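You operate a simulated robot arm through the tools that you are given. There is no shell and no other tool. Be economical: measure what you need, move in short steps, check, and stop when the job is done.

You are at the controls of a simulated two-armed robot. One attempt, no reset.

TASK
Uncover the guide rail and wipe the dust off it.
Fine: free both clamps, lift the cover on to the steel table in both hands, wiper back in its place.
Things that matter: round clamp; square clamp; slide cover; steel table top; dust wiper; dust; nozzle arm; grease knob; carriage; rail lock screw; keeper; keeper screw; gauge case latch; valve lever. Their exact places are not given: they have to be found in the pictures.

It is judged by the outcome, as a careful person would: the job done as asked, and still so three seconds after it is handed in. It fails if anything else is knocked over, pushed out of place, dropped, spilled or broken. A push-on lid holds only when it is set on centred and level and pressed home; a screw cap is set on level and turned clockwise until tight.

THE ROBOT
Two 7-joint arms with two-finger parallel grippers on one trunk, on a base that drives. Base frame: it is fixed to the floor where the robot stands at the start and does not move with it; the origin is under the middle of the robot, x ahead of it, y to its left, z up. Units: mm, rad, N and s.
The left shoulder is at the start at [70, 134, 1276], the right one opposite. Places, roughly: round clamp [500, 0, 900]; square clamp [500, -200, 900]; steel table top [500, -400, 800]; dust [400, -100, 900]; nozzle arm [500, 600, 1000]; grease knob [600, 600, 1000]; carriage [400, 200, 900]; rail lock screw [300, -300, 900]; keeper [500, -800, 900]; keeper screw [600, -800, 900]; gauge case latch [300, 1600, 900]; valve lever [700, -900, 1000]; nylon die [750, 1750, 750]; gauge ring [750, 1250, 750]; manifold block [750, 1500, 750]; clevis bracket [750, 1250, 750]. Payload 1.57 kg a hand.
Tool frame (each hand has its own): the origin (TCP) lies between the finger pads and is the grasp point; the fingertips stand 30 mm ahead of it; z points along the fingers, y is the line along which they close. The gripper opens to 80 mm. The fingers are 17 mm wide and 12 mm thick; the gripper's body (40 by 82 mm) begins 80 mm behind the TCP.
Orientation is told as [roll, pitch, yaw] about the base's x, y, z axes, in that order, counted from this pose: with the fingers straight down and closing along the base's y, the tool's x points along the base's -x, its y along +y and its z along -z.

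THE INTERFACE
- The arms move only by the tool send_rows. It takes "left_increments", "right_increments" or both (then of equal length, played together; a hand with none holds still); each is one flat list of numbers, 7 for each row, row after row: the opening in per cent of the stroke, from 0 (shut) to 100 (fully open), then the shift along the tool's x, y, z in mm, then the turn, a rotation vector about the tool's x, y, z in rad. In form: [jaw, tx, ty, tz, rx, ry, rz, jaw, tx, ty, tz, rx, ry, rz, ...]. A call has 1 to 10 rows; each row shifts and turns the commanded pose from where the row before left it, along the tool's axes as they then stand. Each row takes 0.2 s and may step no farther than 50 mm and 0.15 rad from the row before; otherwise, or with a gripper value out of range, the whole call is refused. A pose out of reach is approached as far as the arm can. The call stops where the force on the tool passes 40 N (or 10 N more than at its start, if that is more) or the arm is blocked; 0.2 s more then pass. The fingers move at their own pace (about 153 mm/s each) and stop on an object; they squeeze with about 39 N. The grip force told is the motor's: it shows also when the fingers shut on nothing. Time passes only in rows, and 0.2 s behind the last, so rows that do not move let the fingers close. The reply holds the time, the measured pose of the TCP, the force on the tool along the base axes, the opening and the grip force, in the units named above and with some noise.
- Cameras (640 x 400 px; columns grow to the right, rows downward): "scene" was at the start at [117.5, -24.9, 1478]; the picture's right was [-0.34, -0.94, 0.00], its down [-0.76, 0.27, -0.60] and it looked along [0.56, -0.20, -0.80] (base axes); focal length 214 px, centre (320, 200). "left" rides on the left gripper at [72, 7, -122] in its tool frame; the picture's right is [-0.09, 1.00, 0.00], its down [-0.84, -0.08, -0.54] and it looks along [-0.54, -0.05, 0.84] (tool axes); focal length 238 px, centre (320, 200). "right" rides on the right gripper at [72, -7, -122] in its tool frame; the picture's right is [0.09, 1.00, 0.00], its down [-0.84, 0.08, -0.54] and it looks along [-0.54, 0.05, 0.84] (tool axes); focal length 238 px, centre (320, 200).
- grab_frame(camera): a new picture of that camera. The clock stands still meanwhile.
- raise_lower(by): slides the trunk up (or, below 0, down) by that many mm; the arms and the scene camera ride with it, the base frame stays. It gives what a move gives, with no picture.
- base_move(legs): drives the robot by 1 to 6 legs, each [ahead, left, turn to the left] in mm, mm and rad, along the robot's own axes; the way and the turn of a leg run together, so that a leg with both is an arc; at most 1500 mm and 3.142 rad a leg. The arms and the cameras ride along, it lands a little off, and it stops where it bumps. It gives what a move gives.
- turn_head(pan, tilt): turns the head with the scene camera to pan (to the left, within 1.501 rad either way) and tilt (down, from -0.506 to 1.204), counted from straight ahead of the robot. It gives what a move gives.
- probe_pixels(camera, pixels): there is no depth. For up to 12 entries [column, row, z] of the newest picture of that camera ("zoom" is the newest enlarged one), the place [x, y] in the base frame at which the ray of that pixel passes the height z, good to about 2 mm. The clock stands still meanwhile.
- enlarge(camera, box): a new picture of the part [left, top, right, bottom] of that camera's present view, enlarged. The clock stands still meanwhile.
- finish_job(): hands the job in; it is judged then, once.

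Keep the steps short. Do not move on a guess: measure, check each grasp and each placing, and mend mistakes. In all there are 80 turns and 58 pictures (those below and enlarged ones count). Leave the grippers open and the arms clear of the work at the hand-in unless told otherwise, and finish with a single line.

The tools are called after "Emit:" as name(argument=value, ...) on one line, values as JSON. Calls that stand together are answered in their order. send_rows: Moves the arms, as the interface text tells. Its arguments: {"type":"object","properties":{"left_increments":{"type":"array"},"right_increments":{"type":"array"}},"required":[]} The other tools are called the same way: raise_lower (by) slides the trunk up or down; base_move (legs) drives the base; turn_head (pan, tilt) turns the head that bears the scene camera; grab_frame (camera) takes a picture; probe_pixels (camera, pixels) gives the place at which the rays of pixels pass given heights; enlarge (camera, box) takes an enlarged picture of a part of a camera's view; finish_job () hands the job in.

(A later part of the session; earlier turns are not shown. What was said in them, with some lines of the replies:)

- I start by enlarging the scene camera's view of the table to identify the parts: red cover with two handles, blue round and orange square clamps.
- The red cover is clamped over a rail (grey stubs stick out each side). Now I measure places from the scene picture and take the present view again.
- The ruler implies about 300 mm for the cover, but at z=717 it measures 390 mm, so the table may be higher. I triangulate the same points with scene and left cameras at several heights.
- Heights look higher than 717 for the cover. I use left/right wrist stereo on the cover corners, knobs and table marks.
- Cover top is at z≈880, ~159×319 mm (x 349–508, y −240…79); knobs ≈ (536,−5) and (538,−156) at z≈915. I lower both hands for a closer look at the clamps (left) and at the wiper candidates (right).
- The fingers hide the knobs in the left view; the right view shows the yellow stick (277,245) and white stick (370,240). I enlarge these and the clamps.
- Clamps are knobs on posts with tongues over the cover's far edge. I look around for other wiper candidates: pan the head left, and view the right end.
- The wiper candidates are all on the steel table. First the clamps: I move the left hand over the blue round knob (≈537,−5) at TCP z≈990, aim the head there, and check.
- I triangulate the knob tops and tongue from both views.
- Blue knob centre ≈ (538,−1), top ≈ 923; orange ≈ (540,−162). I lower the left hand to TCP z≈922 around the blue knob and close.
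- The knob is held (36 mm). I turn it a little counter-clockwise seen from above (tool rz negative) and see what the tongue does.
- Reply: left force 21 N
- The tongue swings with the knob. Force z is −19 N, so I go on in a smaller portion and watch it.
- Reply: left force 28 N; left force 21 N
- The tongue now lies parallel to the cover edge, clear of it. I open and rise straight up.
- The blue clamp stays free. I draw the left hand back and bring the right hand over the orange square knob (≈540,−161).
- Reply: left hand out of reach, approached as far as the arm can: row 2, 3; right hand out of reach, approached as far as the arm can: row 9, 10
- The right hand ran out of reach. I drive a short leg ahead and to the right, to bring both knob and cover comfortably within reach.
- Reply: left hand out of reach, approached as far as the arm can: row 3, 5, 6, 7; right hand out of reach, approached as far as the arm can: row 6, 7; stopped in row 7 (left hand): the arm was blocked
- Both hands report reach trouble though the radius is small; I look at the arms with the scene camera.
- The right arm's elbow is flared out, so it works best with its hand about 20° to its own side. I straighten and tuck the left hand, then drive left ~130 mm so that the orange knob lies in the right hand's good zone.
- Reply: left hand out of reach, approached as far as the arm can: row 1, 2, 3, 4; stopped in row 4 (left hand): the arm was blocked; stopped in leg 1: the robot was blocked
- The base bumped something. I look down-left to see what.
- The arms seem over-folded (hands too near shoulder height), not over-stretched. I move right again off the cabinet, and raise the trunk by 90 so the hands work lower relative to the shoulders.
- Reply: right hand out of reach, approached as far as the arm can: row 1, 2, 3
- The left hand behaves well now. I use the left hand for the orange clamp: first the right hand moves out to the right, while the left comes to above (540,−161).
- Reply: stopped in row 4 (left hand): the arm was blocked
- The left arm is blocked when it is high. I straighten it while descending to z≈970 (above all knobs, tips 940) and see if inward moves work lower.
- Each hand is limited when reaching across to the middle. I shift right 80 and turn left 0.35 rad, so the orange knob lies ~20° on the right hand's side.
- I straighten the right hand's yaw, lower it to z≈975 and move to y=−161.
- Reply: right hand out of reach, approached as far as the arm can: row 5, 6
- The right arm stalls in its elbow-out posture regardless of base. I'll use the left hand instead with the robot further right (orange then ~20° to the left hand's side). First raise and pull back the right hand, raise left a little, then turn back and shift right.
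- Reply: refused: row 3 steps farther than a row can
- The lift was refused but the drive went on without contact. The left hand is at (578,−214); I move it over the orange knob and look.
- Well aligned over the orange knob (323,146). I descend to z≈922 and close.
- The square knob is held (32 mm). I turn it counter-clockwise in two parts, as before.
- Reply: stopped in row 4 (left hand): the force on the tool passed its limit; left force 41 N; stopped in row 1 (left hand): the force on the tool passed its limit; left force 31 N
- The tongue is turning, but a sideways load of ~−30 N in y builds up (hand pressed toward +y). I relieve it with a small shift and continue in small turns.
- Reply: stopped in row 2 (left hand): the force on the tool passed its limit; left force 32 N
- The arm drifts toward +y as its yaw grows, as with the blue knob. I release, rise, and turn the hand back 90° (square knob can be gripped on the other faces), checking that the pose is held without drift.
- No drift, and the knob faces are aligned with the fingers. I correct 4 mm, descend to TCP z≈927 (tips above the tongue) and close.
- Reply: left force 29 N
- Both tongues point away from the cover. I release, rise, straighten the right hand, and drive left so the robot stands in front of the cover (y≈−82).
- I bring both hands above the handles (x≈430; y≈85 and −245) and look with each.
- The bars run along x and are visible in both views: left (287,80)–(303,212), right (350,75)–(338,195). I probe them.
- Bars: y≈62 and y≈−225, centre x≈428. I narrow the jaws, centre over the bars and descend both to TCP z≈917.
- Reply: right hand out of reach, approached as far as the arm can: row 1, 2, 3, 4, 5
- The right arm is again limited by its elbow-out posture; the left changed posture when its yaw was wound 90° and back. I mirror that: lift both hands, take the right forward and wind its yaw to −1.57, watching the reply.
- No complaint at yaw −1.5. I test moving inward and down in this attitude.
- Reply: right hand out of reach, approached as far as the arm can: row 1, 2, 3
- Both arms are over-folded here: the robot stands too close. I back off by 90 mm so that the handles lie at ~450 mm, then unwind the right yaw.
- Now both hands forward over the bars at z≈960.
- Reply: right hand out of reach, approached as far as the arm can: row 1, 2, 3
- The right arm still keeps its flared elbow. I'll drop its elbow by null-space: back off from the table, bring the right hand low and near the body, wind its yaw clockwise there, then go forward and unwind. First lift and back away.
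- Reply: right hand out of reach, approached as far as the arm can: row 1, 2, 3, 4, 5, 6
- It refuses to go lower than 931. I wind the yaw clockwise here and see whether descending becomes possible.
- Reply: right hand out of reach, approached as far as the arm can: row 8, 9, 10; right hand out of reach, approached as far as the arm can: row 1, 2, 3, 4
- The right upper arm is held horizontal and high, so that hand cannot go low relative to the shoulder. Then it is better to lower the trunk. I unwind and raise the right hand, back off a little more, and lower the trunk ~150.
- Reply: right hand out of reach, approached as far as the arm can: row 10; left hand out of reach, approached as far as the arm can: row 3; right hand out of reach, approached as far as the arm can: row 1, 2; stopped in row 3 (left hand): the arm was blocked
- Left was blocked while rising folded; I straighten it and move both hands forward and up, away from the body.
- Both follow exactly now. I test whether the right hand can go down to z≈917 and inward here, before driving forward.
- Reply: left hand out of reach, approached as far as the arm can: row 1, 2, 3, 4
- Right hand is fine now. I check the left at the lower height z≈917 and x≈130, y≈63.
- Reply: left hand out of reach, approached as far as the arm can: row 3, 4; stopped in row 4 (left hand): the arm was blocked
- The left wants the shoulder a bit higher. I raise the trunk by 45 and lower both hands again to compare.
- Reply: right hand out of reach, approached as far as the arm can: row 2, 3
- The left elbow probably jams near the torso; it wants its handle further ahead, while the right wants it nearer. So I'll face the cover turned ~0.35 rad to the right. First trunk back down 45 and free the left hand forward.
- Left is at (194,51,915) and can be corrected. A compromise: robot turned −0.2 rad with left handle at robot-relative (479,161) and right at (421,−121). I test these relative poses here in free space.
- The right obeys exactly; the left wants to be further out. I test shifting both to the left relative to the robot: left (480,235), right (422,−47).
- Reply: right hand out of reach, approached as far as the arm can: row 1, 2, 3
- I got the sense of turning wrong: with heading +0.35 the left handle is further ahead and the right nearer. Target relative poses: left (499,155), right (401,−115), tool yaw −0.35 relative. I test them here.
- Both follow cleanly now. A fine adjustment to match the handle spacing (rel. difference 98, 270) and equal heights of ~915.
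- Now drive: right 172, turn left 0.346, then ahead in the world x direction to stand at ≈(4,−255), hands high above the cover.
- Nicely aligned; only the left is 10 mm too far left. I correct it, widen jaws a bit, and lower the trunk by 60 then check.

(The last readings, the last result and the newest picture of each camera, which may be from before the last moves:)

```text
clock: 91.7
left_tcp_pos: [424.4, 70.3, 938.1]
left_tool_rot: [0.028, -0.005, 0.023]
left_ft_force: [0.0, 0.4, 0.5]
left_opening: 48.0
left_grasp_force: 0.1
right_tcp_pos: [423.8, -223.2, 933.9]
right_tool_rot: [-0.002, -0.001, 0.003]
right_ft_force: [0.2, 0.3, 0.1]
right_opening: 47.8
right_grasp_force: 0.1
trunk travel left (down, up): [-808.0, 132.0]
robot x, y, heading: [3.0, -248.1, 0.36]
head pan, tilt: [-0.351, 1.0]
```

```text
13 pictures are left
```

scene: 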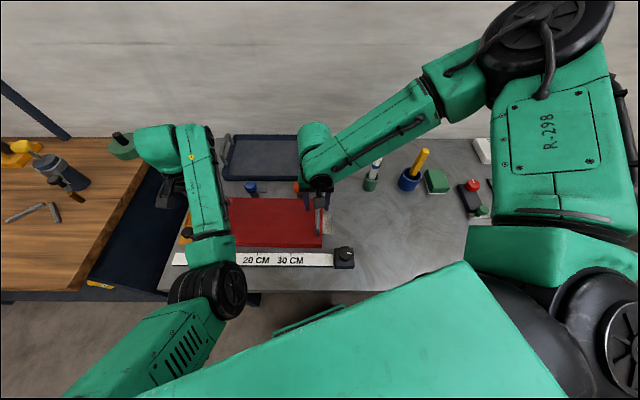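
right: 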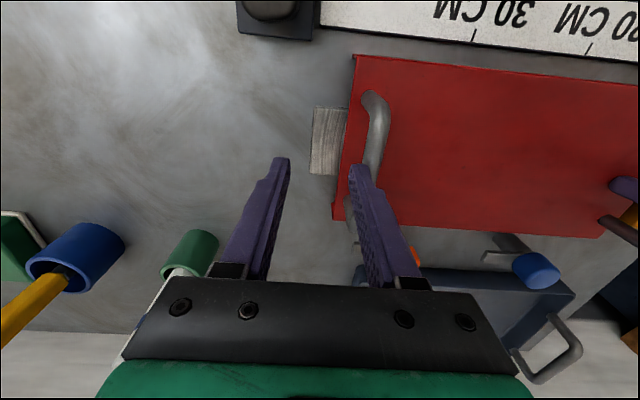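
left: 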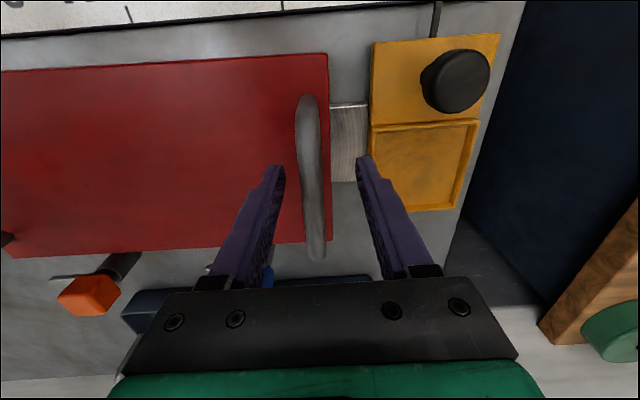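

The bar lies between the left fingers. I lower the trunk 19 more, nudge the left 6 mm inward, then close both.

Emit:
raise_lower(by=-20)

Emit:
send_rows(left_increments=[60, 0, -5, 1, 0, 0, 0, 60, 0, -5, 1, 0, 0, 0, 60, 0, 0, 0, 0, 0, 0, 30, 0, 0, 0, 0, 0, 0, 0, 0, 0, 0, 0, 0, 0, 0, 0, 0, 0, 0, 0, 0, 0, 0, 0, 0, 0, 0, 0], right_increments=[60, 0, 0, 0, 0, 0, 0, 60, 0, 0, 0, 0, 0, 0, 60, 0, 0, 0, 0, 0, 0, 30, 0, 0, 0, 0, 0, 0, 0, 0, 0, 0, 0, 0, 0, 0, 0, 0, 0, 0, 0, 0, 0, 0, 0, 0, 0, 0, 0])

```text
clock: 92.4
left_tcp_pos: [422.4, 70.2, 917.3]
left_tool_rot: [0.028, -0.002, 0.023]
left_ft_force: [0.2, -0.1, 0.8]
left_opening: 48.1
left_grasp_force: 0.0
right_tcp_pos: [425.7, -222.9, 916.8]
right_tool_rot: [-0.001, -0.003, 0.003]
right_ft_force: [0.2, 0.1, 0.3]
right_opening: 48.2
right_grasp_force: 0.0
trunk travel left (down, up): [-788.0, 152.0]
robot x, y, heading: [2.5, -250.0, 0.36]
head pan, tilt: [-0.351, 1.0]
```

```text
clock: 94.0
left_tcp_pos: [424.4, 67.7, 919.2]
left_tool_rot: [0.044, -0.012, 0.03]
left_ft_force: [1.2, -11.3, 15.5]
left_opening: 14.3
left_grasp_force: 30.2
right_tcp_pos: [424.7, -223.7, 916.3]
right_tool_rot: [0.0, -0.003, 0.001]
right_ft_force: [3.7, 16.1, -0.3]
right_opening: 13.6
right_grasp_force: 30.1
trunk travel left (down, up): [-788.0, 152.0]
robot x, y, heading: [4.6, -253.5, 0.36]
head pan, tilt: [-0.351, 1.0]
```

Both bars are gripped (~14 mm). I lift with the trunk by 15 first, then more, and look.

Emit:
raise_lower(by=15)

Emit:
raise_lower(by=110)

Emit:
grab_frame(camera="scene")

```text
clock: 94.6
left_tcp_pos: [423.3, 68.4, 931.8]
left_tool_rot: [0.043, -0.005, 0.03]
left_ft_force: [-3.1, -19.7, -2.7]
left_opening: 14.0
left_grasp_force: 30.7
right_tcp_pos: [424.0, -223.2, 931.3]
right_tool_rot: [0.0, -0.002, 0.004]
right_ft_force: [2.5, 19.8, -2.8]
right_opening: 13.6
right_grasp_force: 30.0
trunk travel left (down, up): [-803.0, 137.0]
robot x, y, heading: [1.1, -249.7, 0.36]
head pan, tilt: [-0.351, 1.0]
```

```text
clock: 96.0
left_tcp_pos: [421.7, 68.7, 1039.0]
left_tool_rot: [0.04, -0.001, 0.03]
left_ft_force: [-1.7, -26.3, -1.8]
left_opening: 14.0
left_grasp_force: 30.3
right_tcp_pos: [425.9, -222.7, 1040.3]
right_tool_rot: [0.0, -0.001, 0.005]
right_ft_force: [2.3, 26.8, -3.9]
right_opening: 13.6
right_grasp_force: 30.3
trunk travel left (down, up): [-913.0, 27.0]
robot x, y, heading: [1.8, -255.5, 0.357]
head pan, tilt: [-0.351, 1.0]
```

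```text
12 pictures are left
```

scene: 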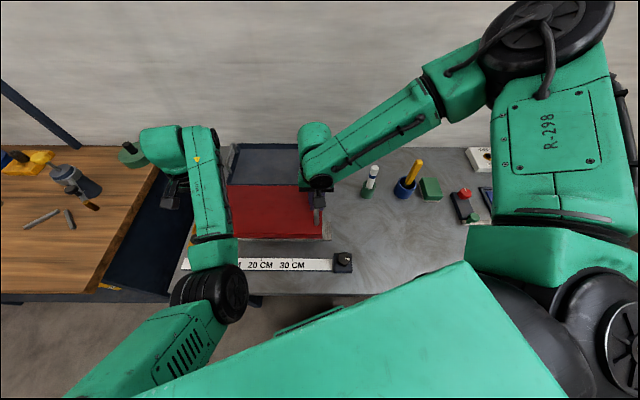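

The cover is lifted, hanging level. I measure the free table area for setting it down.

Emit:
probe_pixels(camera="scene", pixels=[[366, 197, 845], [404, 199, 845], [430, 200, 845], [462, 222, 845], [474, 225, 845], [353, 271, 845], [354, 252, 865], [400, 288, 845], [370, 168, 960], [418, 162, 960], [335, 230, 845]])

```text
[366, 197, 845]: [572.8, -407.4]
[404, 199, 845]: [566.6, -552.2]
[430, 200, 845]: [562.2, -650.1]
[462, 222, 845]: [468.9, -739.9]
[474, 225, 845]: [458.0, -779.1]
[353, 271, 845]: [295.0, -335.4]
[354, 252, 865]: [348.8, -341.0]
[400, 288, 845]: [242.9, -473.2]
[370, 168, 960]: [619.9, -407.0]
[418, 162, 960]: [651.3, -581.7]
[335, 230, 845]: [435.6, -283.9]
```

Free area: x 255–545, y −350…−730. I carry the cover by driving along world (−18,−463), putting its centre near (410,−545).

Emit:
base_move(legs=[[-179, -427, 0]])

Emit:
grab_frame(camera="scene")

```text
clock: 98.8
left_tcp_pos: [406.4, -397.1, 1037.9]
left_tool_rot: [0.039, 0.001, 0.028]
left_ft_force: [-2.7, -27.6, -2.5]
left_opening: 13.6
left_grasp_force: 30.4
right_tcp_pos: [410.9, -687.7, 1040.1]
right_tool_rot: [-0.001, 0.0, 0.002]
right_ft_force: [2.6, 28.0, -3.4]
right_opening: 13.5
right_grasp_force: 30.3
trunk travel left (down, up): [-913.0, 27.0]
robot x, y, heading: [-18.5, -717.5, 0.356]
head pan, tilt: [-0.351, 1.0]
```

```text
11 pictures are left
```

scene: 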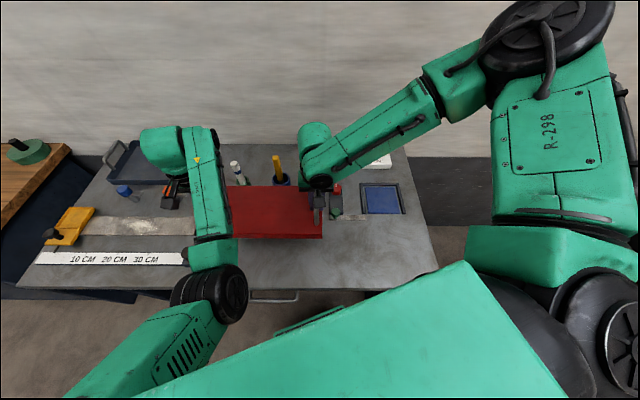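

The rail is bare now, with dust at (150,226). Before lowering I check the keeper plate's near end at (331,217) and neighbours.

Emit:
probe_pixels(camera="scene", pixels=[[330, 220, 855], [343, 220, 855], [362, 220, 855], [322, 240, 968], [322, 240, 845], [150, 226, 850], [85, 226, 850], [187, 228, 850]])

```text
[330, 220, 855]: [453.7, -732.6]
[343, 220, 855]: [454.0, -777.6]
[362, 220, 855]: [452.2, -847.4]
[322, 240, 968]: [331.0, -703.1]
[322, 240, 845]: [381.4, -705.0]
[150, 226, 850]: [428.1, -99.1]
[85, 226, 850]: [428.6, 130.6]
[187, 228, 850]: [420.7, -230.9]
```

Clearances are fine (keeper at y<−732). I lower the trunk 112, then the last millimetres in small steps watching the forces.

Emit:
raise_lower(by=-115)

Emit:
raise_lower(by=-8)

```text
clock: 100.3
left_tcp_pos: [406.4, -396.8, 923.3]
left_tool_rot: [0.04, 0.005, 0.029]
left_ft_force: [-2.4, -31.9, -2.6]
left_opening: 13.7
left_grasp_force: 30.4
right_tcp_pos: [409.3, -687.2, 926.8]
right_tool_rot: [0.007, -0.002, 0.002]
right_ft_force: [2.6, 32.6, -4.4]
right_opening: 13.5
right_grasp_force: 30.0
trunk travel left (down, up): [-798.0, 142.0]
robot x, y, heading: [-16.0, -719.4, 0.36]
head pan, tilt: [-0.351, 1.0]
```

```text
clock: 100.9
left_tcp_pos: [406.0, -397.4, 918.6]
left_tool_rot: [0.047, -0.006, 0.03]
left_ft_force: [2.9, -31.7, 24.4]
left_opening: 14.7
left_grasp_force: 30.1
right_tcp_pos: [407.4, -688.4, 919.4]
right_tool_rot: [0.012, -0.004, 0.003]
right_ft_force: [0.8, 34.8, -6.0]
right_opening: 13.7
right_grasp_force: 30.2
trunk travel left (down, up): [-790.0, 150.0]
robot x, y, heading: [-16.1, -718.4, 0.353]
head pan, tilt: [-0.351, 1.0]
```

The left side touches; the right has ~3 mm to go. I lower the right 3 mm, left holding.

Emit:
send_rows(right_increments=[0, 0, 0, 2, 0, 0, 0, 0, 0, 0, 2, 0, 0, 0])

```text
clock: 101.5
left_tcp_pos: [404.7, -399.4, 918.7]
left_tool_rot: [0.044, -0.004, 0.03]
left_ft_force: [7.1, -31.9, 17.0]
left_opening: 13.8
left_grasp_force: 30.3
right_tcp_pos: [407.5, -690.3, 915.8]
right_tool_rot: [0.012, -0.003, 0.001]
right_ft_force: [-1.4, 29.9, 6.9]
right_opening: 13.7
right_grasp_force: 30.6
trunk travel left (down, up): [-790.0, 150.0]
robot x, y, heading: [-15.6, -719.1, 0.353]
head pan, tilt: [-0.351, 1.0]
```

Both sides bear on the table. I open both hands moderately, then rise with the trunk.

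Emit:
send_rows(left_increments=[45, 0, 0, 0, 0, 0, 0, 45, 0, 0, 0, 0, 0, 0, 45, 0, 0, 0, 0, 0, 0], right_increments=[45, 0, 0, 0, 0, 0, 0, 45, 0, 0, 0, 0, 0, 0, 45, 0, 0, 0, 0, 0, 0])

Emit:
raise_lower(by=110)

Emit:
grab_frame(camera="scene")

```text
clock: 102.3
left_tcp_pos: [403.5, -395.8, 915.5]
left_tool_rot: [0.045, 0.001, 0.034]
left_ft_force: [-0.5, 0.8, -0.1]
left_opening: 36.0
left_grasp_force: 0.1
right_tcp_pos: [406.9, -689.9, 913.4]
right_tool_rot: [0.002, -0.002, 0.003]
right_ft_force: [-2.8, -2.9, 8.3]
right_opening: 34.1
right_grasp_force: 0.0
trunk travel left (down, up): [-790.0, 150.0]
robot x, y, heading: [-14.2, -717.0, 0.355]
head pan, tilt: [-0.351, 1.0]
```

```text
clock: 103.7
left_tcp_pos: [404.2, -396.8, 1025.6]
left_tool_rot: [0.044, 0.004, 0.034]
left_ft_force: [-0.5, -0.7, 0.0]
left_opening: 36.1
left_grasp_force: 0.0
right_tcp_pos: [408.8, -690.0, 1023.6]
right_tool_rot: [0.001, -0.002, 0.002]
right_ft_force: [0.7, -0.1, -0.1]
right_opening: 36.2
right_grasp_force: 0.2
trunk travel left (down, up): [-900.0, 40.0]
robot x, y, heading: [-19.3, -714.1, 0.359]
head pan, tilt: [-0.351, 1.0]
```

```text
10 pictures are left
```

scene: 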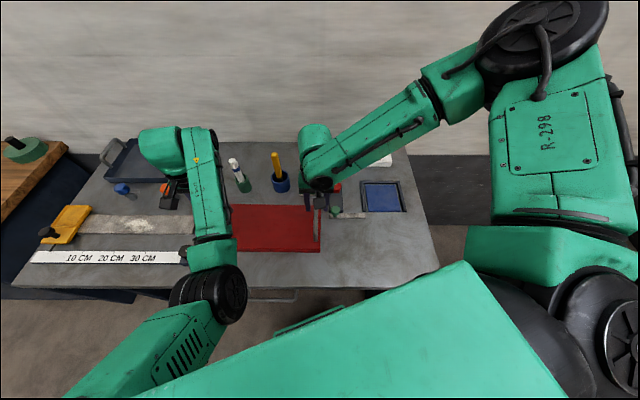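

The cover sits flat on the steel table. The wiper is the green block with the white felt pad (~(590,−670)). I bring the left hand (good posture) above it: turn heading to 0, slide right, then ahead.

Emit:
base_move(legs=[[0, 0, -0.357], [0, -131, 0], [90, 0, 0]])

Emit:
send_rows(left_increments=[90, 0, 0, 0, 0, 0, -0.11, 90, 0, 0, 0, 0, 0, -0.11, 90, 0, 0, 0, 0, 0, -0.11])

Emit:
grab_frame(camera="left")

```text
clock: 106.8
left_tcp_pos: [571.7, -698.7, 1024.4]
left_tool_rot: [0.049, 0.008, -0.333]
left_ft_force: [0.2, 0.5, 0.2]
left_opening: 36.2
left_grasp_force: 0.1
right_tcp_pos: [467.1, -975.5, 1021.2]
right_tool_rot: [0.002, 0.003, -0.367]
right_ft_force: [0.1, -0.9, 0.7]
right_opening: 36.2
right_grasp_force: 0.1
trunk travel left (down, up): [-900.0, 40.0]
robot x, y, heading: [59.3, -847.9, -0.019]
head pan, tilt: [-0.351, 1.0]
stopped in leg 3: the robot was blocked; the commanded pose is now the measured one
```

```text
clock: 107.6
left_tcp_pos: [568.0, -682.5, 1025.1]
left_tool_rot: [0.071, -0.011, 0.013]
left_ft_force: [0.2, 0.2, -0.5]
left_opening: 72.1
left_grasp_force: 0.1
right_tcp_pos: [465.4, -975.7, 1021.9]
right_tool_rot: [0.002, -0.001, -0.369]
right_ft_force: [0.5, -1.1, -0.3]
right_opening: 36.1
right_grasp_force: 0.2
trunk travel left (down, up): [-900.0, 40.0]
robot x, y, heading: [58.2, -847.3, -0.017]
head pan, tilt: [-0.351, 1.0]
```

```text
9 pictures are left
```

left: 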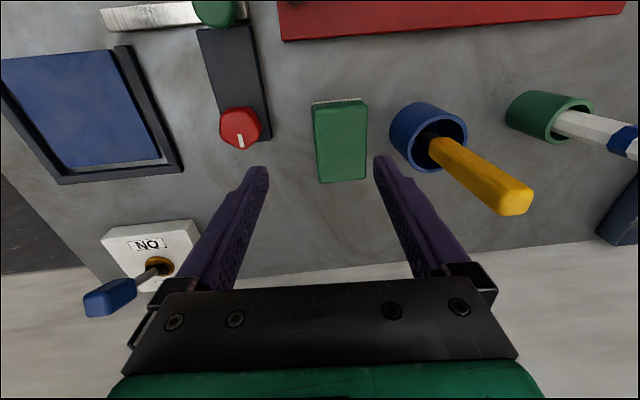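

The green block with white pad is ahead of the fingers. I probe its corners.

Emit:
probe_pixels(camera="left", pixels=[[313, 106, 880], [367, 100, 880], [367, 178, 880], [320, 183, 880], [312, 102, 845], [362, 97, 845], [428, 150, 900], [470, 140, 900], [252, 125, 890]])

Emit:
probe_pixels(camera="scene", pixels=[[150, 226, 850]])

```text
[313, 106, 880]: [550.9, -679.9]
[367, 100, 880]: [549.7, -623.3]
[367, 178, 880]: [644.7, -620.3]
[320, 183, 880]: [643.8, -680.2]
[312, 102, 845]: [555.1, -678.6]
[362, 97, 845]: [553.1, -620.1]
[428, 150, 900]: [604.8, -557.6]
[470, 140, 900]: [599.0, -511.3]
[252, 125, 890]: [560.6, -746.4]
```

```text
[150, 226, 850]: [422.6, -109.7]
```

Block: x 551–644, y −680…−621, centre ≈(597,−651). I move over it (opening 66 mm because of the blue cup) and descend to z≈935, then check.

Emit:
send_rows(left_increments=[83, -6, 15, 18, 0.02, 0, 0.01, 83, -6, 16, 18, 0.025, 0, 0.01, 83, -8, 16, 18, 0, 0, 0, 83, 0, 0, 18, 0, 0, 0, 83, 0, 0, 18, 0, 0, 0, 83, 0, 0, 0, 0, 0, 0])

Emit:
grab_frame(camera="left")

```text
clock: 109.0
left_tcp_pos: [587.4, -648.8, 937.9]
left_tool_rot: [0.002, -0.013, -0.025]
left_ft_force: [-0.6, 0.1, 0.3]
left_opening: 66.6
left_grasp_force: 0.1
right_tcp_pos: [465.1, -974.1, 1024.3]
right_tool_rot: [0.001, -0.001, -0.367]
right_ft_force: [0.7, 0.0, 1.0]
right_opening: 36.1
right_grasp_force: 0.0
trunk travel left (down, up): [-900.0, 40.0]
robot x, y, heading: [62.5, -848.3, -0.014]
head pan, tilt: [-0.351, 1.0]
```

```text
8 pictures are left
```

left: 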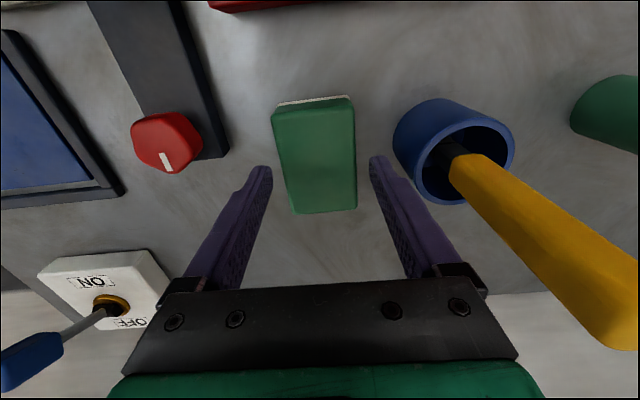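

The block lies between the fingers. I shift 3 mm away from the cup, descend to z≈881 and close.

Emit:
send_rows(left_increments=[83, -3, -3, 19, 0, 0, -0.02, 83, -2, 0, 19, 0, 0, 0, 83, 0, 0, 19, 0, 0, 0, 83, 0, 0, 0, 0, 0, 0, 40, 0, 0, 0, 0, 0, 0, 40, 0, 0, 0, 0, 0, 0, 40, 0, 0, 0, 0, 0, 0])

```text
clock: 110.6
left_tcp_pos: [592.9, -652.3, 880.1]
left_tool_rot: [0.0, -0.012, -0.005]
left_ft_force: [-0.2, -0.4, 0.0]
left_opening: 59.4
left_grasp_force: 39.3
right_tcp_pos: [465.5, -974.4, 1024.5]
right_tool_rot: [0.002, -0.001, -0.369]
right_ft_force: [1.0, 0.1, 0.4]
right_opening: 36.0
right_grasp_force: 0.1
trunk travel left (down, up): [-900.0, 40.0]
robot x, y, heading: [59.2, -848.2, -0.013]
head pan, tilt: [-0.351, 1.0]
```

Gripped (59 mm wide; pick TCP (593,−652,880), robot (59,−848)). I lift it 60 + 38 by trunk, back off 115 so as to pass clear of the cups and over the cover handles, then drive left to the rail.

Emit:
send_rows(left_increments=[40, 0, 0, -20, 0, 0, 0, 40, 0, 0, -20, 0, 0, 0, 40, 0, 0, -20, 0, 0, 0])

Emit:
raise_lower(by=38)

Emit:
base_move(legs=[[-115, 0, 0.013], [0, 545, 0], [-53, 0, 0]])

Emit:
turn_head(pan=0.2, tilt=0.95)

Emit:
grab_frame(camera="left")

```text
clock: 111.4
left_tcp_pos: [593.5, -653.1, 940.5]
left_tool_rot: [0.001, -0.012, -0.007]
left_ft_force: [-0.4, 0.2, -0.9]
left_opening: 59.4
left_grasp_force: 38.9
right_tcp_pos: [464.4, -974.1, 1023.0]
right_tool_rot: [0.001, -0.003, -0.369]
right_ft_force: [0.2, -0.3, -0.4]
right_opening: 36.0
right_grasp_force: 0.0
trunk travel left (down, up): [-900.0, 40.0]
robot x, y, heading: [57.4, -847.5, -0.014]
head pan, tilt: [-0.351, 1.0]
```

```text
clock: 112.3
left_tcp_pos: [594.8, -652.6, 977.8]
left_tool_rot: [0.0, -0.011, -0.004]
left_ft_force: [-0.9, -0.1, -0.4]
left_opening: 59.4
left_grasp_force: 39.1
right_tcp_pos: [464.1, -975.2, 1062.6]
right_tool_rot: [0.001, -0.002, -0.368]
right_ft_force: [0.0, 0.3, 0.3]
right_opening: 35.9
right_grasp_force: 0.0
trunk travel left (down, up): [-938.0, 2.0]
robot x, y, heading: [61.2, -847.5, -0.014]
head pan, tilt: [-0.351, 1.0]
```

```text
clock: 116.7
left_tcp_pos: [430.9, -102.9, 973.1]
left_tool_rot: [0.001, -0.006, 0.012]
left_ft_force: [1.2, -0.9, -1.5]
left_opening: 59.4
left_grasp_force: 39.0
right_tcp_pos: [308.8, -426.9, 1057.3]
right_tool_rot: [-0.001, 0.006, -0.351]
right_ft_force: [1.0, -0.5, 0.3]
right_opening: 35.9
right_grasp_force: 0.0
trunk travel left (down, up): [-938.0, 2.0]
robot x, y, heading: [-105.2, -304.6, 0.007]
head pan, tilt: [-0.351, 1.0]
```

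```text
clock: 117.7
left_tcp_pos: [421.2, -101.5, 978.4]
left_tool_rot: [0.001, -0.014, 0.013]
left_ft_force: [0.0, 0.4, -1.6]
left_opening: 59.5
left_grasp_force: 39.0
right_tcp_pos: [298.3, -427.1, 1061.9]
right_tool_rot: [0.003, -0.005, -0.351]
right_ft_force: [0.0, -0.7, -0.2]
right_opening: 36.1
right_grasp_force: 0.1
trunk travel left (down, up): [-938.0, 2.0]
robot x, y, heading: [-108.5, -304.3, 0.006]
head pan, tilt: [0.201, 0.949]
```

```text
7 pictures are left
```

left: 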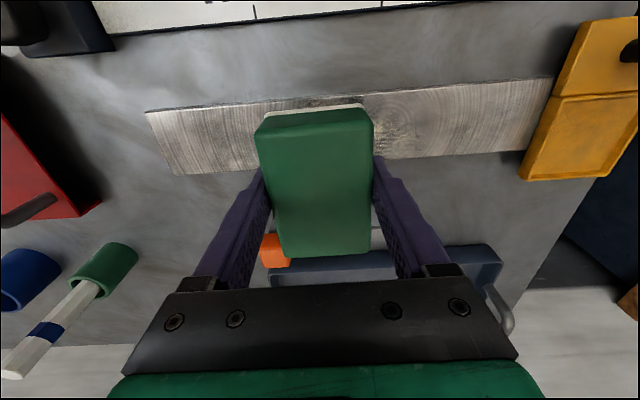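

The rail is under the block; some dust shows right of it (375,130). I view with the scene camera to get the dust's extent.

Emit:
probe_pixels(camera="left", pixels=[[146, 112, 855], [175, 173, 855], [552, 78, 855], [520, 150, 855], [385, 92, 855], [390, 157, 855], [410, 130, 855]])

Emit:
enlarge(camera="scene", box=[200, 140, 420, 278])

```text
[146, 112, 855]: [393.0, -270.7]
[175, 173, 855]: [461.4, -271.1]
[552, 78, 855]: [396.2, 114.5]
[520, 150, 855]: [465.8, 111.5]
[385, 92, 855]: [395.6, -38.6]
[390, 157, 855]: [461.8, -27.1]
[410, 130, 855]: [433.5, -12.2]
```

```text
2.90 times, centred on (310, 209) of scene
```

zoom: 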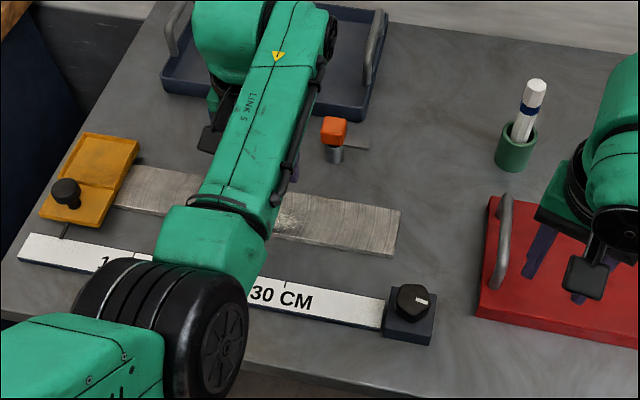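

Rail: x 394–464, y −271…114. The block (95 mm in x) spans its width. I descend to near contact over the dust.

Emit:
send_rows(left_increments=[40, -3, 0, 36, 0, 0, 0, 40, 0, 0, 34, 0, 0, 0, 40, 0, 0, 4, 0, 0, 0, 40, 0, 0, 3, 0, 0, 0, 40, 0, 0, 3, 0, 0, 0, 40, 0, 0, 3, 0, 0, 0, 40, 0, 0, 0, 0, 0, 0])

```text
clock: 119.3
left_tcp_pos: [427.4, -102.9, 894.8]
left_tool_rot: [0.003, -0.013, 0.012]
left_ft_force: [0.2, 0.0, 0.0]
left_opening: 59.5
left_grasp_force: 39.3
right_tcp_pos: [300.9, -426.1, 1060.8]
right_tool_rot: [0.003, -0.003, -0.35]
right_ft_force: [0.4, 0.6, 0.5]
right_opening: 35.9
right_grasp_force: 0.1
trunk travel left (down, up): [-938.0, 2.0]
robot x, y, heading: [-110.4, -305.3, 0.005]
head pan, tilt: [0.201, 0.949]
```

No contact yet at 895; I continue in 1.5–2 mm rows.

Emit:
send_rows(left_increments=[40, 0, 0, 2, 0, 0, 0, 40, 0, 0, 2, 0, 0, 0, 40, 0, 0, 2, 0, 0, 0, 40, 0, 0, 1.5, 0, 0, 0, 40, 0, 0, 1.5, 0, 0, 0])

```text
clock: 120.5
left_tcp_pos: [427.5, -102.7, 892.1]
left_tool_rot: [0.003, -0.028, 0.012]
left_ft_force: [3.6, 3.7, 38.8]
left_opening: 59.5
left_grasp_force: 38.7
right_tcp_pos: [295.4, -426.9, 1064.9]
right_tool_rot: [0.006, -0.007, -0.348]
right_ft_force: [0.1, 0.0, -0.8]
right_opening: 35.8
right_grasp_force: 0.0
trunk travel left (down, up): [-938.0, 2.0]
robot x, y, heading: [-109.8, -309.1, 0.008]
head pan, tilt: [0.201, 0.949]
```

Contact at TCP z≈892 with 39 N. I ease 4 mm and wipe toward +y with short rows.

Emit:
send_rows(left_increments=[40, 0, 0, -4, 0, 0, 0, 40, 0, 15, 0, 0, 0, 0, 40, 0, 15, 0, 0, 0, 0, 40, 0, 15, 0, 0, 0, 0, 40, 0, 15, 0, 0, 0, 0, 40, 0, 15, 0, 0, 0, 0, 40, 0, 15, 0, 0, 0, 0, 40, 0, 15, 0, 0, 0, 0, 40, 0, 15, 0, 0, 0, 0])

Emit:
send_rows(left_increments=[40, 0, -20, 0, 0, 0, 0, 40, 0, -20, 0, 0, 0, 0, 40, 0, -20, 0, 0, 0, 0, 40, 0, -20, 0, 0, 0, 0, 40, 0, -20, 0, 0, 0, 0, 40, 0, -20, 0, 0, 0, 0, 40, 0, -15, 0, 0, 0, 0, 40, 0, -15, 0, 0, 0, 0, 40, 0, -15, 0, 0, 0, 0, 40, 0, -15, 0, 0, 0, 0])

Emit:
enlarge(camera="scene", box=[200, 140, 420, 278])

```text
clock: 122.5
left_tcp_pos: [425.9, 18.8, 892.2]
left_tool_rot: [0.0, -0.016, 0.015]
left_ft_force: [1.2, -4.6, 9.4]
left_opening: 59.4
left_grasp_force: 39.3
right_tcp_pos: [298.6, -427.4, 1062.7]
right_tool_rot: [0.004, -0.003, -0.351]
right_ft_force: [-0.9, -0.3, -0.1]
right_opening: 35.9
right_grasp_force: 0.0
trunk travel left (down, up): [-938.0, 2.0]
robot x, y, heading: [-107.0, -305.0, 0.007]
head pan, tilt: [0.201, 0.949]
```

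```text
clock: 124.7
left_tcp_pos: [427.9, -161.2, 891.9]
left_tool_rot: [0.003, -0.015, 0.014]
left_ft_force: [1.1, 3.9, 13.8]
left_opening: 59.5
left_grasp_force: 39.1
right_tcp_pos: [298.1, -425.8, 1063.2]
right_tool_rot: [0.004, -0.003, -0.351]
right_ft_force: [-0.2, -0.4, 0.1]
right_opening: 36.1
right_grasp_force: 0.0
trunk travel left (down, up): [-938.0, 2.0]
robot x, y, heading: [-109.2, -305.8, 0.002]
head pan, tilt: [0.201, 0.949]
```

```text
2.90 times, centred on (310, 209) of scene
```

zoom: 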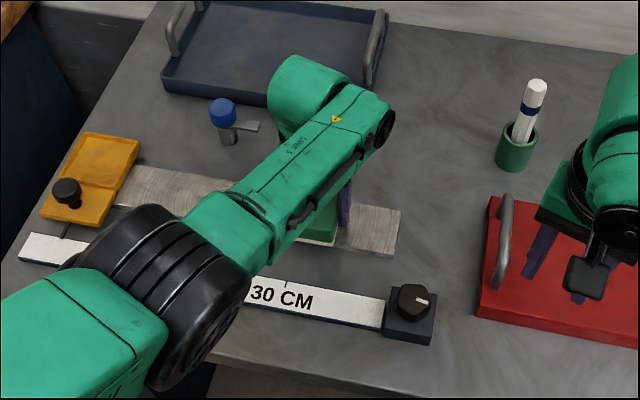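

The wipe works with ~10–14 N. I do a second pass, −y end then +y end, lift off, and look at the rail.

Emit:
send_rows(left_increments=[40, 0, -15, 0, 0, 0, 0, 40, 0, -15, 0, 0, 0, 0, 40, 0, 20, 0, 0, 0, 0, 40, 0, 20, 0, 0, 0, 0, 40, 0, 20, 0, 0, 0, 0, 40, 0, 20, 0, 0, 0, 0, 40, 0, 20, 0, 0, 0, 0, 40, 0, 20, 0, 0, 0, 0, 40, 0, 20, 0, 0, 0, 0, 40, 0, 20, 0, 0, 0, 0])

Emit:
send_rows(left_increments=[40, 0, 20, 0, 0, 0, 0, 40, 0, 20, 0, 0, 0, 0, 40, 0, 15, 0, 0, 0, 0, 40, 0, 0, -28, 0, 0, 0, 40, 0, 0, -29, 0, 0, 0, 40, 0, 0, -29, 0, 0, 0, 40, 0, -30, 0, 0, 0, 0, 40, 0, -30, 0, 0, 0, 0, 40, 0, -30, 0, 0, 0, 0, 40, 0, -30, 0, 0, 0, 0])

Emit:
grab_frame(camera="left")

Emit:
enlarge(camera="scene", box=[200, 140, 420, 278])

```text
clock: 126.9
left_tcp_pos: [425.7, -33.6, 892.6]
left_tool_rot: [0.002, -0.017, 0.013]
left_ft_force: [1.5, -8.9, 19.3]
left_opening: 59.6
left_grasp_force: 38.9
right_tcp_pos: [297.1, -428.8, 1062.5]
right_tool_rot: [0.005, -0.003, -0.35]
right_ft_force: [0.0, 0.8, 0.5]
right_opening: 35.6
right_grasp_force: 0.1
trunk travel left (down, up): [-938.0, 2.0]
robot x, y, heading: [-112.2, -305.8, 0.007]
head pan, tilt: [0.201, 0.949]
```

```text
clock: 129.1
left_tcp_pos: [451.4, -95.8, 929.8]
left_tool_rot: [0.002, -0.012, 0.013]
left_ft_force: [0.8, -0.2, -0.7]
left_opening: 59.5
left_grasp_force: 38.4
left hand out of reach, approached as far as the arm can: row 3, 4, 5, 6, 7
right_tcp_pos: [301.2, -427.9, 1060.4]
right_tool_rot: [0.004, -0.002, -0.35]
right_ft_force: [0.0, -0.6, 0.7]
right_opening: 36.1
right_grasp_force: 0.0
trunk travel left (down, up): [-938.0, 2.0]
robot x, y, heading: [-107.7, -304.8, 0.008]
head pan, tilt: [0.201, 0.949]
```

```text
4 pictures are left
```

left: 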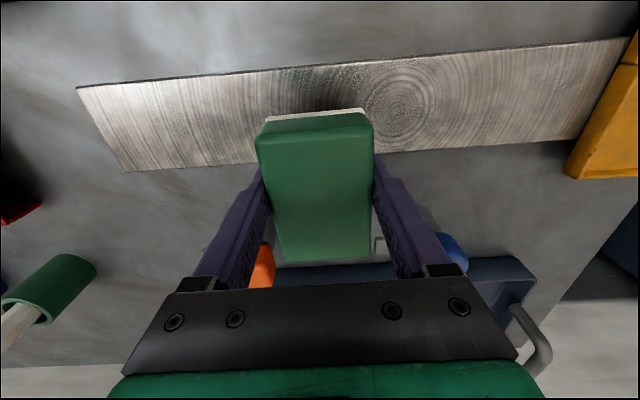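

```text
2.90 times, centred on (310, 209) of scene
```

zoom: 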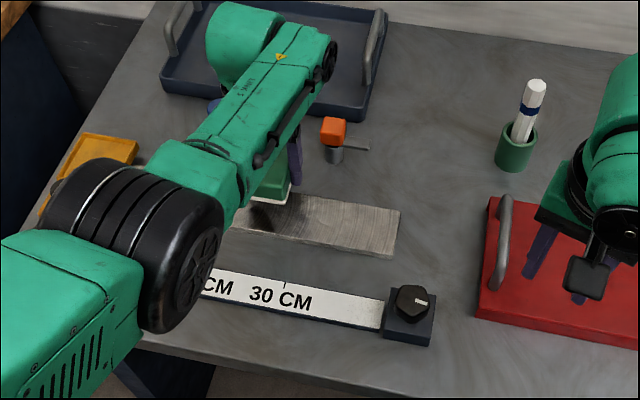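

The rail looks clean. I let the left hand settle at its carrying height and shift it 13 mm back to the same relative pose as on the way here.

Emit:
send_rows(left_increments=[40, 0, -7, 0, 0, 0, 0, 40, 0, -6, 0, 0, 0, 0, 40, 0, 0, 0, 0, 0, 0, 40, 0, 0, 0, 0, 0, 0])

```text
clock: 130.1
left_tcp_pos: [451.6, -108.3, 929.4]
left_tool_rot: [0.0, -0.015, 0.012]
left_ft_force: [0.3, 1.2, -1.3]
left_opening: 59.1
left_grasp_force: 39.5
right_tcp_pos: [301.5, -426.0, 1061.7]
right_tool_rot: [0.003, 0.0, -0.352]
right_ft_force: [0.5, 0.4, 0.0]
right_opening: 36.1
right_grasp_force: 0.0
trunk travel left (down, up): [-938.0, 2.0]
robot x, y, heading: [-108.4, -305.8, 0.004]
head pan, tilt: [0.201, 0.949]
```

It holds at z=929. I raise it 44 mm and back 24, and drive the safe first part (ahead 53, right 180), still short of the cover.

Emit:
send_rows(left_increments=[40, 8, 0, -12, 0, 0, 0, 40, 8, 0, -12, 0, 0, 0, 40, 8, 0, -12, 0, 0, 0, 40, 0, 0, -10, 0, 0, 0])

Emit:
base_move(legs=[[53, 0, 0], [0, -180, 0]])

```text
clock: 131.1
left_tcp_pos: [426.9, -108.1, 976.8]
left_tool_rot: [0.003, -0.012, 0.012]
left_ft_force: [-0.7, -0.1, -1.2]
left_opening: 59.5
left_grasp_force: 39.1
right_tcp_pos: [301.0, -426.1, 1062.8]
right_tool_rot: [0.002, -0.001, -0.35]
right_ft_force: [0.4, -0.5, -0.2]
right_opening: 35.8
right_grasp_force: 0.1
trunk travel left (down, up): [-938.0, 2.0]
robot x, y, heading: [-107.0, -304.4, 0.009]
head pan, tilt: [0.201, 0.949]
```

```text
clock: 133.1
left_tcp_pos: [481.0, -283.0, 976.9]
left_tool_rot: [-0.002, -0.011, 0.016]
left_ft_force: [0.5, 0.1, -2.5]
left_opening: 59.2
left_grasp_force: 38.4
right_tcp_pos: [356.0, -600.3, 1062.3]
right_tool_rot: [0.001, -0.003, -0.345]
right_ft_force: [0.3, 1.2, 0.3]
right_opening: 35.8
right_grasp_force: 0.0
trunk travel left (down, up): [-938.0, 2.0]
robot x, y, heading: [-56.4, -487.7, 0.006]
head pan, tilt: [0.201, 0.949]
```

Height is good (977). Now the rest: right 369, then ahead 100, and read the pose.

Emit:
base_move(legs=[[0, -369, 0], [100, 0, 0]])

Emit:
raise_lower(by=-38)

Emit:
grab_frame(camera="left")

```text
clock: 136.2
left_tcp_pos: [580.6, -653.4, 978.2]
left_tool_rot: [0.002, -0.019, 0.008]
left_ft_force: [-0.3, 0.6, 0.3]
left_opening: 59.5
left_grasp_force: 38.9
right_tcp_pos: [451.3, -972.2, 1065.0]
right_tool_rot: [0.004, -0.006, -0.355]
right_ft_force: [0.2, 0.9, 0.3]
right_opening: 35.7
right_grasp_force: 0.1
trunk travel left (down, up): [-938.0, 2.0]
robot x, y, heading: [50.4, -848.8, -0.005]
head pan, tilt: [0.201, 0.949]
```

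```text
clock: 137.0
left_tcp_pos: [584.8, -655.7, 937.7]
left_tool_rot: [0.004, -0.012, 0.009]
left_ft_force: [0.5, -0.9, -0.9]
left_opening: 59.5
left_grasp_force: 39.1
right_tcp_pos: [456.5, -971.3, 1021.7]
right_tool_rot: [0.002, 0.0, -0.357]
right_ft_force: [0.5, 0.1, 0.0]
right_opening: 36.1
right_grasp_force: 0.0
trunk travel left (down, up): [-900.0, 40.0]
robot x, y, heading: [47.8, -851.9, -0.001]
head pan, tilt: [0.201, 0.949]
```

```text
2 pictures are left
5 turns are left
```

left: 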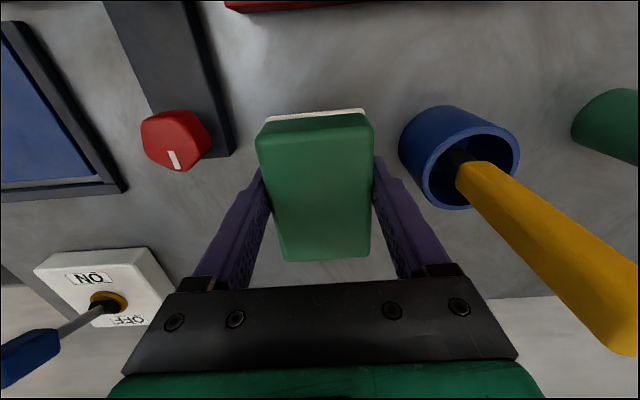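

I correct to (593,−652.5) and lower to the pick height (z≈880.5), gently at the end.

Emit:
send_rows(left_increments=[40, -5, 2, 18, 0, 0, 0.014, 40, -4, 1, 18, 0, 0, 0, 40, 0, 0, 14, 0, 0, 0, 40, 0, 0, 2.5, 0, 0, 0, 40, 0, 0, 2, 0, 0, 0, 40, 0, 0, 1.5, 0, 0, 0, 40, 0, 0, 0, 0, 0, 0])

```text
clock: 138.6
left_tcp_pos: [592.9, -652.4, 883.0]
left_tool_rot: [0.002, -0.01, -0.006]
left_ft_force: [0.7, -0.3, -0.8]
left_opening: 59.4
left_grasp_force: 38.6
right_tcp_pos: [456.1, -971.5, 1023.9]
right_tool_rot: [0.001, -0.003, -0.356]
right_ft_force: [0.0, -0.2, 0.0]
right_opening: 36.0
right_grasp_force: 0.1
trunk travel left (down, up): [-900.0, 40.0]
robot x, y, heading: [47.4, -850.0, -0.002]
head pan, tilt: [0.201, 0.949]
4 turns are left
```

I lower the last 3 mm, open to 66 mm, and rise straight up; then look.

Emit:
send_rows(left_increments=[40, 0, 0, 1, 0, 0, 0, 40, 0, 0, 1, 0, 0, 0, 40, 0, 0, 1, 0, 0, 0, 40, 0, 0, 0.5, 0, 0, 0, 40, 0, 0, 0, 0, 0, 0])

Emit:
send_rows(left_increments=[83, 0, 0, 0, 0, 0, 0, 83, 0, 0, 0, 0, 0, 0, 83, 0, 0, -15, 0, 0, 0, 83, 0, 0, -20, 0, 0, 0, 83, 0, 0, -25, 0, 0, 0], right_increments=[80, 0, 0, 0, 0, 0, 0, 80, 0, 0, 0, 0, 0, 0, 80, 0, 0, 0, 0, 0, 0, 80, 0, 0, 0, 0, 0, 0, 80, 0, 0, 0, 0, 0, 0])

Emit:
raise_lower(by=38)

Emit:
grab_frame(camera="left")

```text
clock: 139.8
left_tcp_pos: [592.6, -650.8, 880.1]
left_tool_rot: [0.002, -0.014, -0.006]
left_ft_force: [0.0, -1.9, 3.4]
left_opening: 59.6
left_grasp_force: 38.9
right_tcp_pos: [453.5, -972.9, 1024.8]
right_tool_rot: [0.004, -0.003, -0.355]
right_ft_force: [-0.2, 0.1, 0.2]
right_opening: 35.9
right_grasp_force: 0.0
trunk travel left (down, up): [-900.0, 40.0]
robot x, y, heading: [47.1, -846.4, 0.001]
head pan, tilt: [0.201, 0.949]
```

```text
clock: 141.0
left_tcp_pos: [593.8, -652.8, 939.0]
left_tool_rot: [0.001, -0.013, -0.006]
left_ft_force: [-0.1, -0.3, 0.2]
left_opening: 66.6
left_grasp_force: 0.1
right_tcp_pos: [456.1, -972.7, 1024.4]
right_tool_rot: [0.002, -0.001, -0.355]
right_ft_force: [-0.5, -0.1, 0.2]
right_opening: 64.2
right_grasp_force: 0.1
trunk travel left (down, up): [-900.0, 40.0]
robot x, y, heading: [46.5, -849.7, -0.001]
head pan, tilt: [0.201, 0.949]
```

```text
clock: 141.9
left_tcp_pos: [593.4, -652.3, 976.5]
left_tool_rot: [0.002, -0.012, -0.007]
left_ft_force: [-0.8, -0.3, 0.5]
left_opening: 66.2
left_grasp_force: 0.0
right_tcp_pos: [455.1, -972.0, 1061.3]
right_tool_rot: [0.002, -0.003, -0.355]
right_ft_force: [-0.4, 0.0, 0.2]
right_opening: 63.9
right_grasp_force: 0.1
trunk travel left (down, up): [-938.0, 2.0]
robot x, y, heading: [48.6, -851.8, -0.003]
head pan, tilt: [0.201, 0.949]
```

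```text
1 pictures are left
3 turns are left
```

left: 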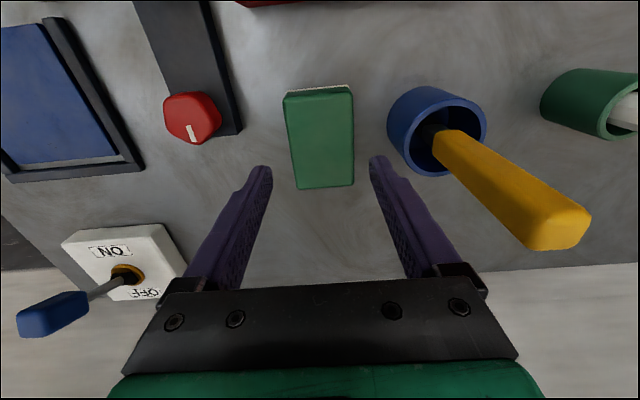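

The wiper is back in its place. I back away from the table with open hands and take one last look at the rail.

Emit:
base_move(legs=[[-200, 0, 0]])

Emit:
turn_head(pan=0.75, tilt=0.75)

Emit:
grab_frame(camera="scene")

```text
clock: 143.5
left_tcp_pos: [395.6, -652.3, 975.2]
left_tool_rot: [0.002, -0.011, -0.011]
left_ft_force: [-0.2, -0.4, 0.2]
left_opening: 66.6
left_grasp_force: 0.1
right_tcp_pos: [257.8, -972.9, 1059.3]
right_tool_rot: [0.002, 0.002, -0.359]
right_ft_force: [0.7, -0.2, 0.0]
right_opening: 64.0
right_grasp_force: 0.0
trunk travel left (down, up): [-938.0, 2.0]
robot x, y, heading: [-152.4, -848.9, -0.003]
head pan, tilt: [0.201, 0.949]
```

```text
clock: 144.4
left_tcp_pos: [392.1, -653.0, 977.1]
left_tool_rot: [0.003, -0.014, -0.01]
left_ft_force: [0.1, -0.6, 0.4]
left_opening: 66.5
left_grasp_force: 0.1
right_tcp_pos: [253.7, -972.9, 1061.7]
right_tool_rot: [0.005, 0.001, -0.36]
right_ft_force: [-0.4, -0.1, 0.0]
right_opening: 64.1
right_grasp_force: 0.0
trunk travel left (down, up): [-938.0, 2.0]
robot x, y, heading: [-151.6, -850.0, -0.008]
head pan, tilt: [0.75, 0.75]
```

```text
0 pictures are left
2 turns are left
```

scene: 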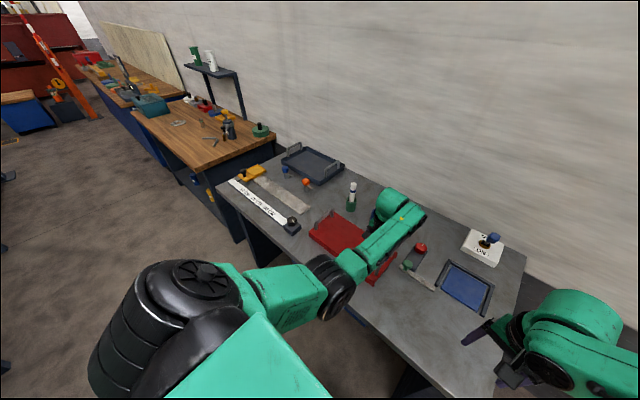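

The rail is bare and clean, the cover lies on the steel table, both clamps are free and the wiper is back. I hand in.

Emit:
finish_job()

```text
The job is handed in.
```

Job handed in: both clamps freed, cover lifted on to the steel table in both hands, rail wiped with no dust visible in the last pictures, and the wiper back in its place; I took the green felt-backed block as the wiper from its look, and the base bumped twice while driving, with nothing seen moved in the pictures I took after.
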